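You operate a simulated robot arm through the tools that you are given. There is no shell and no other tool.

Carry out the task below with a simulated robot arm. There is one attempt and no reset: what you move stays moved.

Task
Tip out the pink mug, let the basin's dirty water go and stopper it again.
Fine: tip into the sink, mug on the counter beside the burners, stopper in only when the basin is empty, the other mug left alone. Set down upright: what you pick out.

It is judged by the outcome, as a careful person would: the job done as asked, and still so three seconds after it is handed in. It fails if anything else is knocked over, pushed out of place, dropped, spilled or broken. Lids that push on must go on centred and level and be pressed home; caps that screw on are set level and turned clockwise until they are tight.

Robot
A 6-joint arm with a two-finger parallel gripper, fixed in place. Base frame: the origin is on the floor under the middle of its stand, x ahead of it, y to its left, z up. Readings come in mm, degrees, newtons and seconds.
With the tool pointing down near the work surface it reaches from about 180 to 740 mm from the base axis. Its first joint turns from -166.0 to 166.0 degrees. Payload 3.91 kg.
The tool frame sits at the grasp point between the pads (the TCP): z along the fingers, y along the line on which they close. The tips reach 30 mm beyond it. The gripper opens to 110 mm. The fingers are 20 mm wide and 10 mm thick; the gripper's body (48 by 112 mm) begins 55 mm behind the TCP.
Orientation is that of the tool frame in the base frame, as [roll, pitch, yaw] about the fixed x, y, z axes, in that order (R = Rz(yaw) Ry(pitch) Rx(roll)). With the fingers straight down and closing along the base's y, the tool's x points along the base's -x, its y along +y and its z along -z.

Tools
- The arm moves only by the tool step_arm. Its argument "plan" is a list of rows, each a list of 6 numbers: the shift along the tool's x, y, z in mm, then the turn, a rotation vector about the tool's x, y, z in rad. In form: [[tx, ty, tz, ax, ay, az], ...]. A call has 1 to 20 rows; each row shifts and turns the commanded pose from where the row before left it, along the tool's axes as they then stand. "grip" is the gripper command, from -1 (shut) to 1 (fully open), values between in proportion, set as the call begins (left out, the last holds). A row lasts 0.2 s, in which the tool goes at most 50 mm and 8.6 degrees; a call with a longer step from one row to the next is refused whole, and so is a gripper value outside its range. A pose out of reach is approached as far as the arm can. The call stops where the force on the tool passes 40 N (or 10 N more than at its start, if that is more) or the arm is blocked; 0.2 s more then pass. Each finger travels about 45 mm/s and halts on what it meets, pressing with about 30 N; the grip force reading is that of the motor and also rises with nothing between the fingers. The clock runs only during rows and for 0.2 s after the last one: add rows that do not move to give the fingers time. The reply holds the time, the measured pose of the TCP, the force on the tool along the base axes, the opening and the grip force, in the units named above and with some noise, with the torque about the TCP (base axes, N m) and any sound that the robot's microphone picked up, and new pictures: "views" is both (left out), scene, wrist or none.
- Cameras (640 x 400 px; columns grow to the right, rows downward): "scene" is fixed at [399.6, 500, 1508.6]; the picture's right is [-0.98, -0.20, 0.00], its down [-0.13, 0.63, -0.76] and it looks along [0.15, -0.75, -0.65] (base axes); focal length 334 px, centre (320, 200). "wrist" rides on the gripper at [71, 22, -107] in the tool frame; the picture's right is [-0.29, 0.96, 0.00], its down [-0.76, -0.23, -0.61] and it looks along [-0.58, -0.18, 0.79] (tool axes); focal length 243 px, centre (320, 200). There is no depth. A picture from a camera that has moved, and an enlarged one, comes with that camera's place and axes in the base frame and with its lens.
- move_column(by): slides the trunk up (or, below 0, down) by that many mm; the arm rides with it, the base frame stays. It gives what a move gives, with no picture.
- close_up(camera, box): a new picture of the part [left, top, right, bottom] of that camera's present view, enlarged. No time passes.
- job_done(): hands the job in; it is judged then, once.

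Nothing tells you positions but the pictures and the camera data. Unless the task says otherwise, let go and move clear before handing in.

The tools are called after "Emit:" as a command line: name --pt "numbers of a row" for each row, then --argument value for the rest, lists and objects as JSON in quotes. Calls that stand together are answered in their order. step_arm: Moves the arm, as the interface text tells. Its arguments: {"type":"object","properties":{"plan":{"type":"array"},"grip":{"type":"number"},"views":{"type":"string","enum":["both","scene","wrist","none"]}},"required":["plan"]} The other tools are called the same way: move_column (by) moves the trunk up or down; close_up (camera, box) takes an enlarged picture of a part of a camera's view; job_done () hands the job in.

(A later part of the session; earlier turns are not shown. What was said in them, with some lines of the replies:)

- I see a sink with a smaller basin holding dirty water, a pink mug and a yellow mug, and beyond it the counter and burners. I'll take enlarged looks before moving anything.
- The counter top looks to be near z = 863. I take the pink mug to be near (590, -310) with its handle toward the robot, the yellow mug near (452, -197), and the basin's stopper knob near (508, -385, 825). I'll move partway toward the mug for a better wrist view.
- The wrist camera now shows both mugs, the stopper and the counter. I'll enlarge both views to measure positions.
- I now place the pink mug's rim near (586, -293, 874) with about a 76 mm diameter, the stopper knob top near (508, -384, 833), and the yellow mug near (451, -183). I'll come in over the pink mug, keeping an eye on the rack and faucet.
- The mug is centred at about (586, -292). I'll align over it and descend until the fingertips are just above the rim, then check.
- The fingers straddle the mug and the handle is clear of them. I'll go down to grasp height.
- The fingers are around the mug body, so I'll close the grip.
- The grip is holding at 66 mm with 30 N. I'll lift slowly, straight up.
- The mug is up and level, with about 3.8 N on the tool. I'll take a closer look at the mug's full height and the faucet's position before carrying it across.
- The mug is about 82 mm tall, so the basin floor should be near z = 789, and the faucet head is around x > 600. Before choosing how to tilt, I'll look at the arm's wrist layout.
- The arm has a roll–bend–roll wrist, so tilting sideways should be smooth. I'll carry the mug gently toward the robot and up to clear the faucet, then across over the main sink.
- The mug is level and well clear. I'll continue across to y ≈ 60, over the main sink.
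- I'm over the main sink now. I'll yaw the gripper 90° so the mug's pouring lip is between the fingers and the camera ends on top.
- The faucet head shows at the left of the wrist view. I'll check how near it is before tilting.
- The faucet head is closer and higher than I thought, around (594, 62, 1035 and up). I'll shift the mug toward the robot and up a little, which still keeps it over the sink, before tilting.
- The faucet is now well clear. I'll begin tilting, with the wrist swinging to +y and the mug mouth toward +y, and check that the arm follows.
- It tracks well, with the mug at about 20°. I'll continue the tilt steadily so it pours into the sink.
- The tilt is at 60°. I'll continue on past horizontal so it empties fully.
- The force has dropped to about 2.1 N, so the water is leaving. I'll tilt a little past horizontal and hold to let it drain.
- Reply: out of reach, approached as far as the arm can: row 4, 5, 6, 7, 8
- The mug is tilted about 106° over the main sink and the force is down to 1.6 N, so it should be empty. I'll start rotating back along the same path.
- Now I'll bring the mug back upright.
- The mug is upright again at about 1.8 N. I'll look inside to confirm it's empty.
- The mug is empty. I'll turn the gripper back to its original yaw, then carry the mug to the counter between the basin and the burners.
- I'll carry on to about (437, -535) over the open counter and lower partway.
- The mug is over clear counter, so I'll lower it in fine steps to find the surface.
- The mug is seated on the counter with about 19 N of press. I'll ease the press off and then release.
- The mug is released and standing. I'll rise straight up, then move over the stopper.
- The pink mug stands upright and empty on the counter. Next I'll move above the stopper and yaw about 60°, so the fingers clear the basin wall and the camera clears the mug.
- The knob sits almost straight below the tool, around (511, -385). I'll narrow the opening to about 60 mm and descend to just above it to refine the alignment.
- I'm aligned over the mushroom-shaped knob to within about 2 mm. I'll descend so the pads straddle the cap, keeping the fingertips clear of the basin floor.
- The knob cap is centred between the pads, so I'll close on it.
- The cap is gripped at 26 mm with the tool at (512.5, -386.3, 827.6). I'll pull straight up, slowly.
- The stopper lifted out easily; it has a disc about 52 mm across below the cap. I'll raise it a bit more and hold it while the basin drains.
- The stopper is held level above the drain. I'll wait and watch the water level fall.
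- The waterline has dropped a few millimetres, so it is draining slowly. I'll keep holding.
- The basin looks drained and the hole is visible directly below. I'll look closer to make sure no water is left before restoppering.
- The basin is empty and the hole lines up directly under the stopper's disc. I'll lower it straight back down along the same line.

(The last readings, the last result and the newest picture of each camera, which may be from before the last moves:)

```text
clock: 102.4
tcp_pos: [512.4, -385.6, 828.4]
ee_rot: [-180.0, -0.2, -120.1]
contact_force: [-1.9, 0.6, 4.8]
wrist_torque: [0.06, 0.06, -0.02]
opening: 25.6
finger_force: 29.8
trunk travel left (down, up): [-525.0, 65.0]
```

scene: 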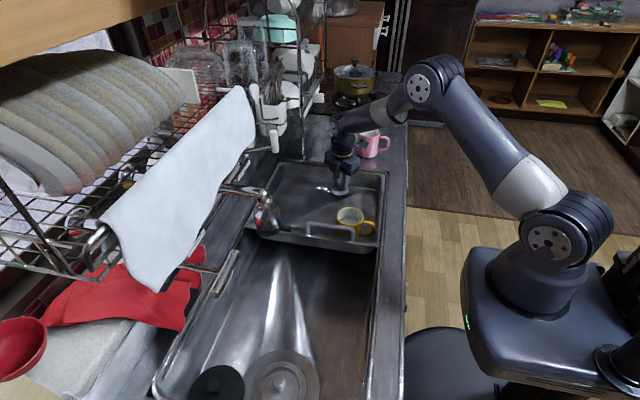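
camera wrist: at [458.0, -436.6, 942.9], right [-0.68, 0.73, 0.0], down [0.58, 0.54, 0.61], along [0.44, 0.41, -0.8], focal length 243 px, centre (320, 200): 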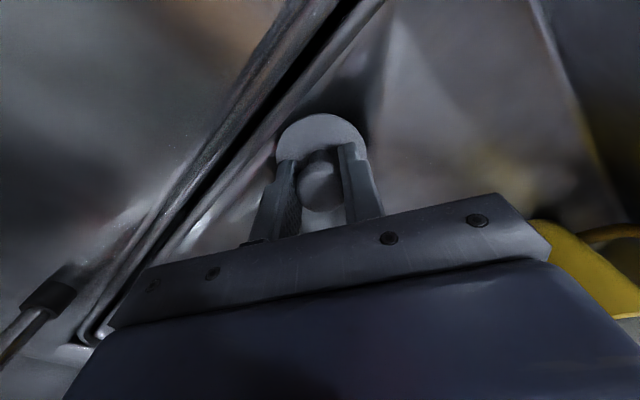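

Contact is starting at about the original seated height. I'll press on gently.

Emit:
step_arm --pt "0 0 1 0 0 0" --pt "0 0 1 0 0 0" --pt "0 0 0 0 0 0" --views "scene"

Emit:
close_up --camera "scene" --box '[310, 165, 380, 215]'

```text
clock: 103.2
tcp_pos: [512.8, -383.4, 828.1]
ee_rot: [-179.9, -0.3, -120.0]
contact_force: [-2.1, -0.9, 24.1]
wrist_torque: [0.14, 0.08, 0.0]
opening: 25.8
finger_force: 30.2
trunk travel left (down, up): [-525.0, 65.0]
```

scene: 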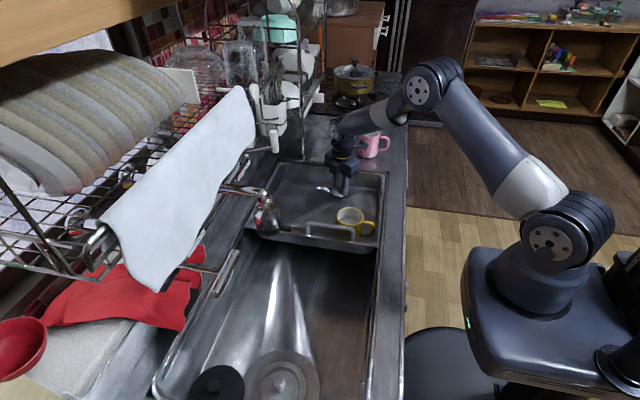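

```text
8.00 times, centred on (345, 190) of scene
camera zoom: at [399.6, 500.0, 1508.6], right [-0.98, -0.2, 0.0], down [-0.13, 0.63, -0.76], along [0.15, -0.75, -0.65], focal length 2672 px, centre (120, 280)
```

zoom: 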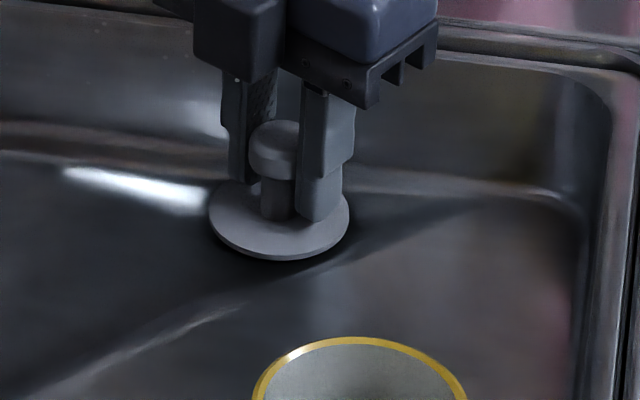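

It's pressed down with 24 N at the original seated height. I'll ease off, release the cap, and then press the top of the knob to make sure it's home.

Emit:
step_arm --pt "0 0 -1 0 0 0" --pt "0 0 -1 0 0 0" --pt "0 0 0 0 0 0" --views "none"

Emit:
step_arm --pt "0 0 0 0 0 0" --pt "0 0 0 0 0 0" --pt "0 0 0 0 0 0" --pt "0 0 0 0 0 0" --grip 0.1

Emit:
close_up --camera "scene" --box '[310, 165, 380, 215]'

Emit:
close_up --camera "wrist" --box '[220, 60, 420, 230]'

```text
clock: 104.0
tcp_pos: [512.4, -385.3, 829.0]
ee_rot: [180.0, -0.1, -120.0]
contact_force: [1.3, -1.5, 18.0]
wrist_torque: [-0.01, -0.09, -0.02]
opening: 25.7
finger_force: 30.0
trunk travel left (down, up): [-525.0, 65.0]
```

```text
clock: 105.0
tcp_pos: [511.8, -385.2, 827.8]
ee_rot: [179.9, -0.3, -120.0]
contact_force: [0.1, 0.3, 0.5]
wrist_torque: [0.0, 0.01, 0.03]
opening: 60.5
finger_force: 0.0
trunk travel left (down, up): [-525.0, 65.0]
camera wrist: at [458.2, -437.0, 935.0], right [-0.68, 0.73, 0.0], down [0.58, 0.54, 0.61], along [0.44, 0.41, -0.8], focal length 243 px, centre (320, 200)
```

scene: 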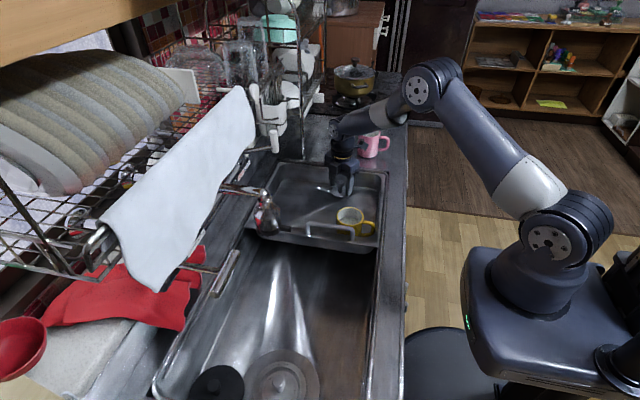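
wrist: 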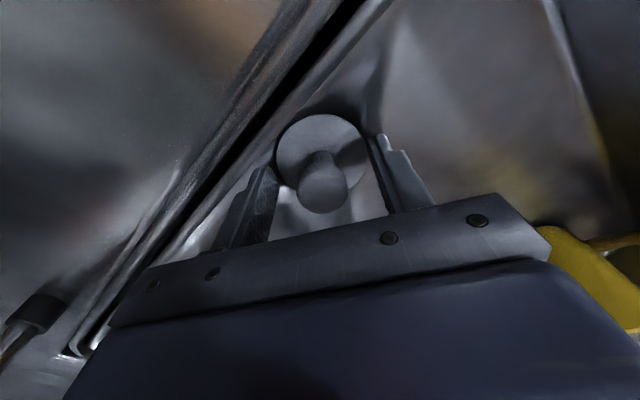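

```text
8.00 times, centred on (345, 190) of scene
camera zoom: at [399.6, 500.0, 1508.6], right [-0.98, -0.2, 0.0], down [-0.13, 0.63, -0.76], along [0.15, -0.75, -0.65], focal length 2672 px, centre (120, 280)
```

zoom: 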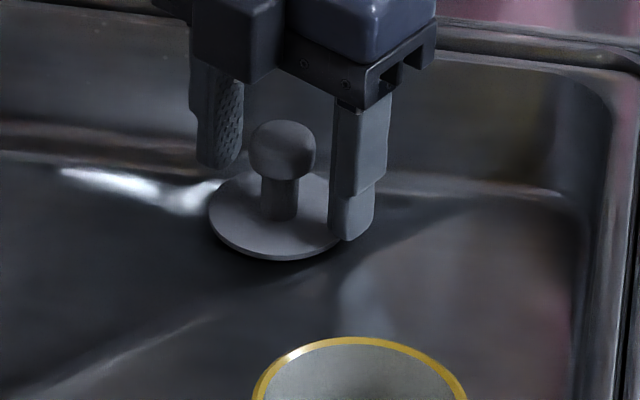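

```text
2.35 times, centred on (320, 145) of wrist
camera zoom: at [458.2, -437.0, 935.0], right [-0.68, 0.73, 0.0], down [0.58, 0.54, 0.61], along [0.44, 0.41, -0.8], focal length 571 px, centre (320, 329)
```

zoom: 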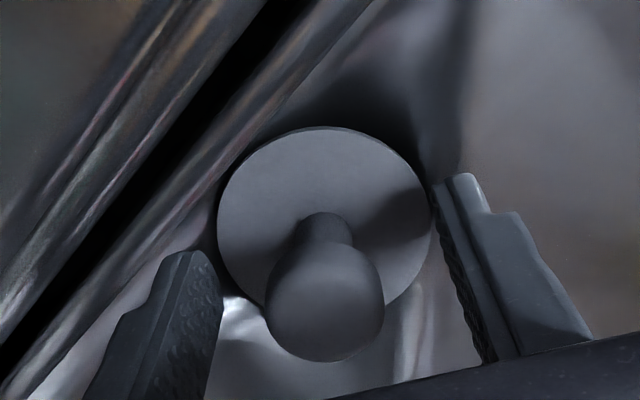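

The stopper is released and sitting level. I'll rise, close the fingers and press down on the knob's top.

Emit:
step_arm --pt "0 0 -3 0 0 0" --pt "0 0 -6 0 0 0" --pt "0 0 -10 0 0 0" --pt "0 0 -12 0 0 0" --pt "0 0 -12 0 0 0" --pt "0 0 -10 0 0 0" --pt "0 0 -5 0 0 0" --pt "0 0 0 0 0 0" --views "none"

Emit:
step_arm --pt "0 0 0 0 0 0" --pt "0 0 0 0 0 0" --pt "0 0 0 0 0 0" --pt "0 0 0 0 0 0" --pt "0 0 0 0 0 0" --grip -1

Emit:
close_up --camera "scene" --box '[310, 165, 380, 215]'

Emit:
close_up --camera "wrist" --box '[220, 60, 420, 230]'

```text
clock: 106.8
tcp_pos: [513.0, -384.3, 886.6]
ee_rot: [179.9, -0.2, -120.0]
contact_force: [0.6, 1.0, -0.2]
wrist_torque: [0.03, 0.0, 0.03]
opening: 60.6
finger_force: 0.0
trunk travel left (down, up): [-525.0, 65.0]
```

```text
clock: 108.0
tcp_pos: [513.6, -385.5, 887.1]
ee_rot: [179.8, -0.3, -120.0]
contact_force: [-0.1, -0.3, 0.8]
wrist_torque: [-0.01, -0.02, 0.03]
opening: 0.0
finger_force: 30.3
trunk travel left (down, up): [-525.0, 65.0]
camera wrist: at [458.1, -437.1, 993.9], right [-0.68, 0.73, 0.0], down [0.58, 0.54, 0.61], along [0.44, 0.41, -0.8], focal length 243 px, centre (320, 200)
```

scene: 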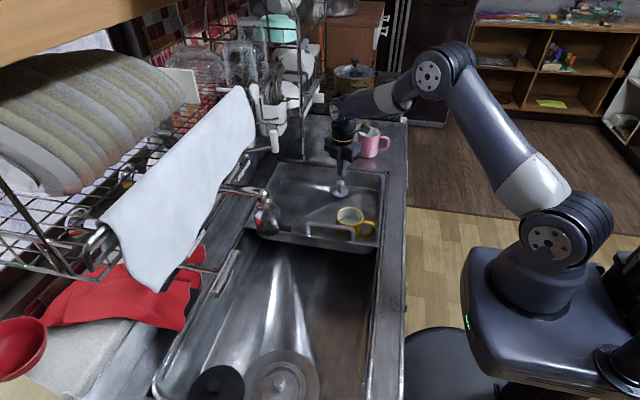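
wrist: 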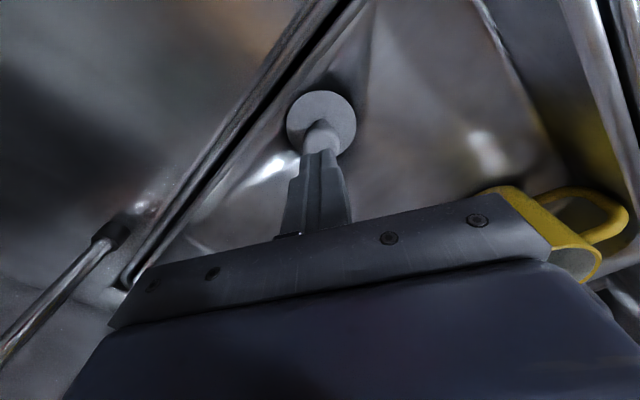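

```text
8.00 times, centred on (345, 190) of scene
camera zoom: at [399.6, 500.0, 1508.6], right [-0.98, -0.2, 0.0], down [-0.13, 0.63, -0.76], along [0.15, -0.75, -0.65], focal length 2672 px, centre (120, 280)
```

zoom: 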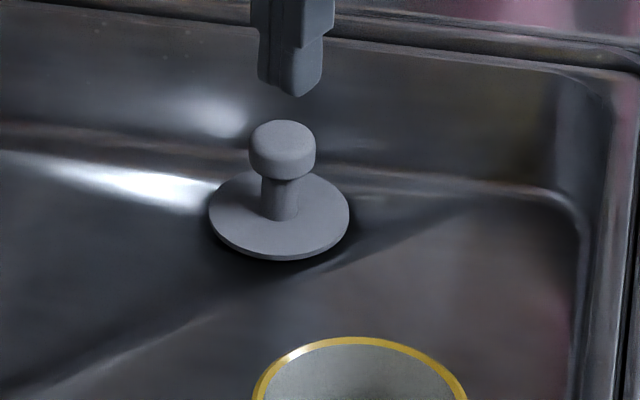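

```text
2.35 times, centred on (320, 145) of wrist
camera zoom: at [458.1, -437.1, 993.9], right [-0.68, 0.73, 0.0], down [0.58, 0.54, 0.61], along [0.44, 0.41, -0.8], focal length 571 px, centre (320, 329)
```

zoom: 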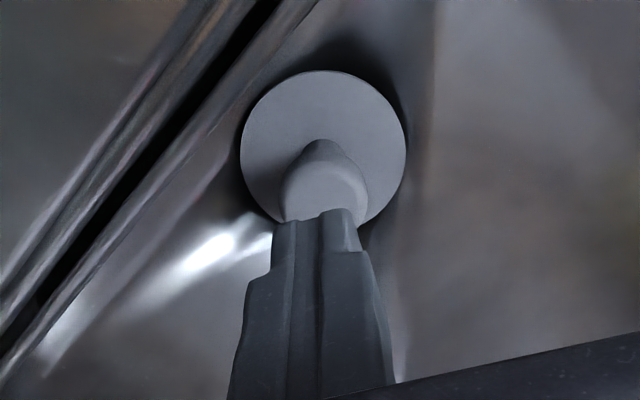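

The stopper is level and centred with the closed fingers right above the knob. I'll press down in small steps.

Emit:
step_arm --pt "0 0 5 0 0 0" --pt "0 0 6 0 0 0" --pt "0 0 4 0 0 0" --pt "0 0 2 0 0 0" --pt "0 0 2 0 0 0" --pt "0 0 1 0 0 0" --pt "0 0 0 0 0 0" --views "none"

Emit:
close_up --camera "scene" --box '[310, 165, 380, 215]'

```text
clock: 109.6
tcp_pos: [513.0, -385.9, 866.5]
ee_rot: [179.9, -0.2, -120.0]
contact_force: [-0.1, 0.4, -0.9]
wrist_torque: [0.01, 0.0, 0.04]
opening: 0.0
finger_force: 30.0
trunk travel left (down, up): [-525.0, 65.0]
```

```text
8.00 times, centred on (345, 190) of scene
camera zoom: at [399.6, 500.0, 1508.6], right [-0.98, -0.2, 0.0], down [-0.13, 0.63, -0.76], along [0.15, -0.75, -0.65], focal length 2672 px, centre (120, 280)
```

zoom: 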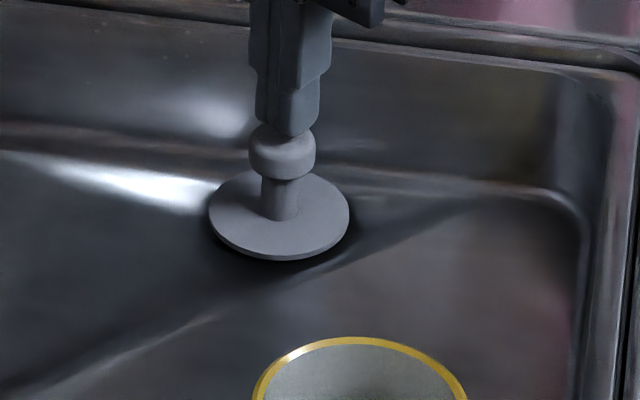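

Emit:
step_arm --pt "0 0 1 0 0 0" --pt "0 0 1 0 0 0" --pt "0 0 1 0 0 0" --pt "0 0 0 0 0 0" --views "none"

Emit:
step_arm --pt "0 0 1 0 0 0" --pt "0 0 1 0 0 0" --pt "0 0 0 0 0 0" --views "none"

```text
clock: 110.6
tcp_pos: [513.4, -385.4, 863.3]
ee_rot: [179.9, -0.2, -120.0]
contact_force: [0.7, 0.1, 0.3]
wrist_torque: [-0.02, 0.01, -0.01]
opening: 0.0
finger_force: 30.0
trunk travel left (down, up): [-525.0, 65.0]
```

```text
clock: 111.4
tcp_pos: [514.6, -385.3, 861.2]
ee_rot: [180.0, -0.2, -120.0]
contact_force: [1.5, 0.4, 4.4]
wrist_torque: [0.02, -0.03, -0.02]
opening: 0.0
finger_force: 29.9
trunk travel left (down, up): [-525.0, 65.0]
```

Emit:
step_arm --pt "0 0 1 0 0 0" --pt "0 0 1 0 0 0" --pt "0 0 0 0 0 0" --views "none"

Emit:
step_arm --pt "0 0 0.7 0 0 0" --pt "0 0 0.7 0 0 0" --pt "0 0 0 0 0 0" --views "none"

Emit:
close_up --camera "scene" --box '[310, 165, 380, 215]'

```text
clock: 112.2
tcp_pos: [513.2, -384.5, 861.5]
ee_rot: [-179.7, -0.2, -119.9]
contact_force: [-1.1, 2.0, 24.7]
wrist_torque: [0.13, 0.02, 0.02]
opening: 0.0
finger_force: 29.7
trunk travel left (down, up): [-525.0, 65.0]
```

```text
clock: 113.0
tcp_pos: [513.0, -385.8, 862.3]
ee_rot: [-179.6, -0.1, -119.9]
contact_force: [5.0, 1.1, 36.0]
wrist_torque: [0.12, -0.16, -0.01]
opening: 0.0
finger_force: 29.9
trunk travel left (down, up): [-525.0, 65.0]
```

```text
8.00 times, centred on (345, 190) of scene
camera zoom: at [399.6, 500.0, 1508.6], right [-0.98, -0.2, 0.0], down [-0.13, 0.63, -0.76], along [0.15, -0.75, -0.65], focal length 2672 px, centre (120, 280)
```

zoom: 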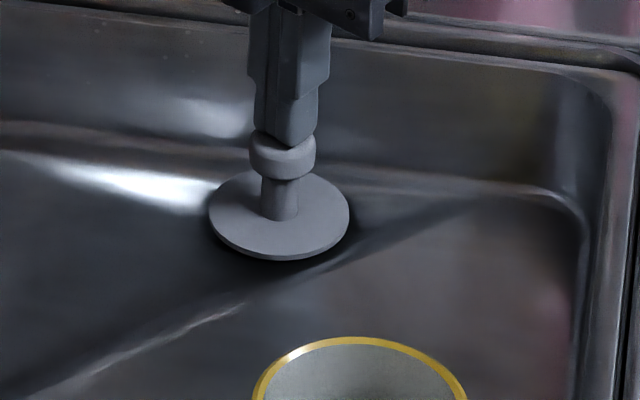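

It's solid at 36 N with no further travel, so the stopper is home. I'll lift away and check the final state.

Emit:
step_arm --pt "0 0 -2 0 0 0" --pt "0 0 -4 0 0 0" --pt "0 0 -8 0 0 0" --pt "0 0 -15 0 0 0" --pt "0 0 -20 0 0 0" --pt "0 0 -20 0 0 0" --pt "0 0 -20 0 0 0" --pt "0 0 -20 0 0 0" --pt "0 0 -20 0 0 0" --pt "0 0 -20 0 0 0" --pt "0 0 -20 0 0 0" --pt "0 0 -15 0 0 0" --pt "0 0 0 0 0 0"

Emit:
close_up --camera "scene" --box '[260, 90, 420, 250]'

Emit:
close_up --camera "wrist" --box '[200, 0, 540, 220]'

```text
clock: 115.8
tcp_pos: [513.5, -386.3, 1040.9]
ee_rot: [179.9, -0.2, -120.0]
contact_force: [-0.4, -1.1, -0.4]
wrist_torque: [0.0, -0.01, -0.01]
opening: 0.0
finger_force: 30.6
trunk travel left (down, up): [-525.0, 65.0]
camera wrist: at [459.5, -436.8, 1148.0], right [-0.68, 0.73, 0.0], down [0.58, 0.54, 0.61], along [0.44, 0.41, -0.8], focal length 243 px, centre (320, 200)
```

scene: 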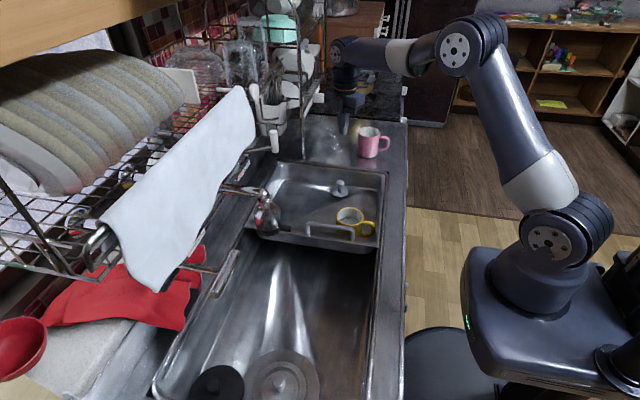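
wrist: 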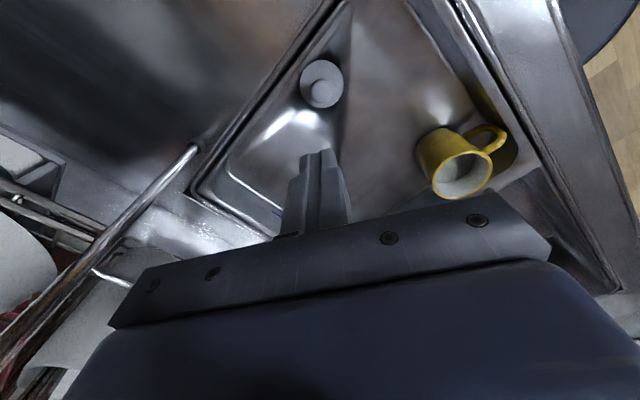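

```text
2.50 times, centred on (340, 170) of scene
camera zoom: at [399.6, 500.0, 1508.6], right [-0.98, -0.2, 0.0], down [-0.13, 0.63, -0.76], along [0.15, -0.75, -0.65], focal length 835 px, centre (270, 275)
```

zoom: 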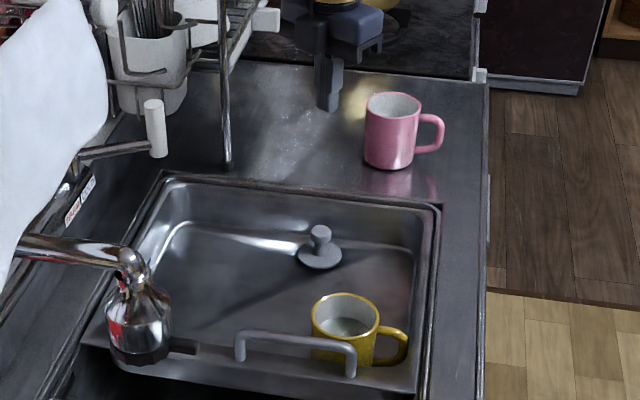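

```text
1.82 times, centred on (370, 110) of wrist
camera zoom: at [459.5, -436.8, 1148.0], right [-0.68, 0.73, 0.0], down [0.58, 0.54, 0.61], along [0.44, 0.41, -0.8], focal length 441 px, centre (229, 364)
```

zoom: 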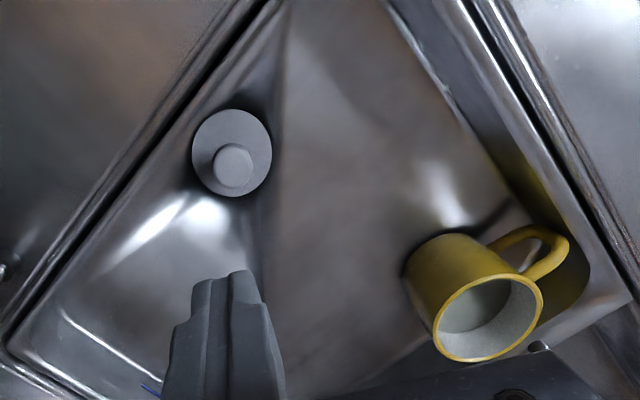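

Everything looks in place. One last check of the mug's interior before I hand it in.

Emit:
close_up --camera "scene" --box '[345, 115, 400, 165]'

Emit:
close_up --camera "scene" --box '[315, 165, 395, 245]'

```text
8.00 times, centred on (372, 140) of scene
camera zoom: at [399.6, 500.0, 1508.6], right [-0.98, -0.2, 0.0], down [-0.13, 0.63, -0.76], along [0.15, -0.75, -0.65], focal length 2672 px, centre (-100, 680)
```

zoom: 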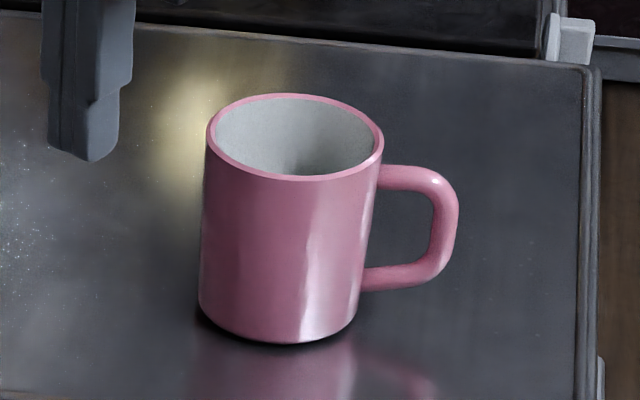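

```text
5.00 times, centred on (355, 205) of scene
camera zoom: at [399.6, 500.0, 1508.6], right [-0.98, -0.2, 0.0], down [-0.13, 0.63, -0.76], along [0.15, -0.75, -0.65], focal length 1670 px, centre (145, 175)
```

zoom: 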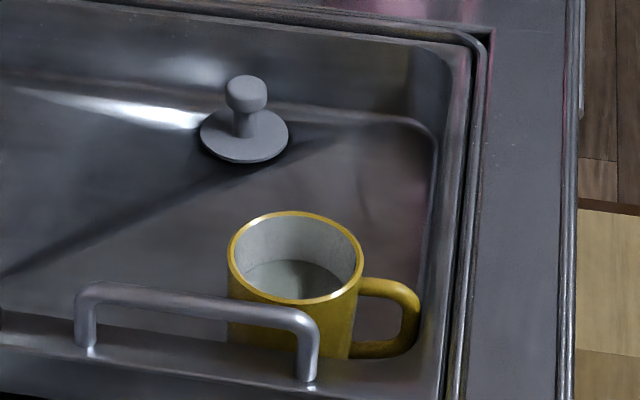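

The pink mug is empty and upright on the counter between the basin and the burners. The basin is dry, its stopper is level and pressed home, the yellow mug hasn't moved, and the arm is clear. I'm handing it in.

Emit:
job_done

```text
The job is handed in.
```

The job is done and handed in; no result has come back yet.

- **Pink mug:** I tipped it out over the main sink. It now stands empty and upright on the counter between the basin and the burners.
- **Basin:** I held the stopper out until the dirty water had gone and the floor showed no water. Then I put it back in level and centred over the drain. I pressed it with about 36 N and it didn't move any further.
- **Yellow mug:** I left it alone. It still stands where it was, with its water in it.

I saw nothing else knocked, spilled or moved. The arm had let go and was clear when I handed in.
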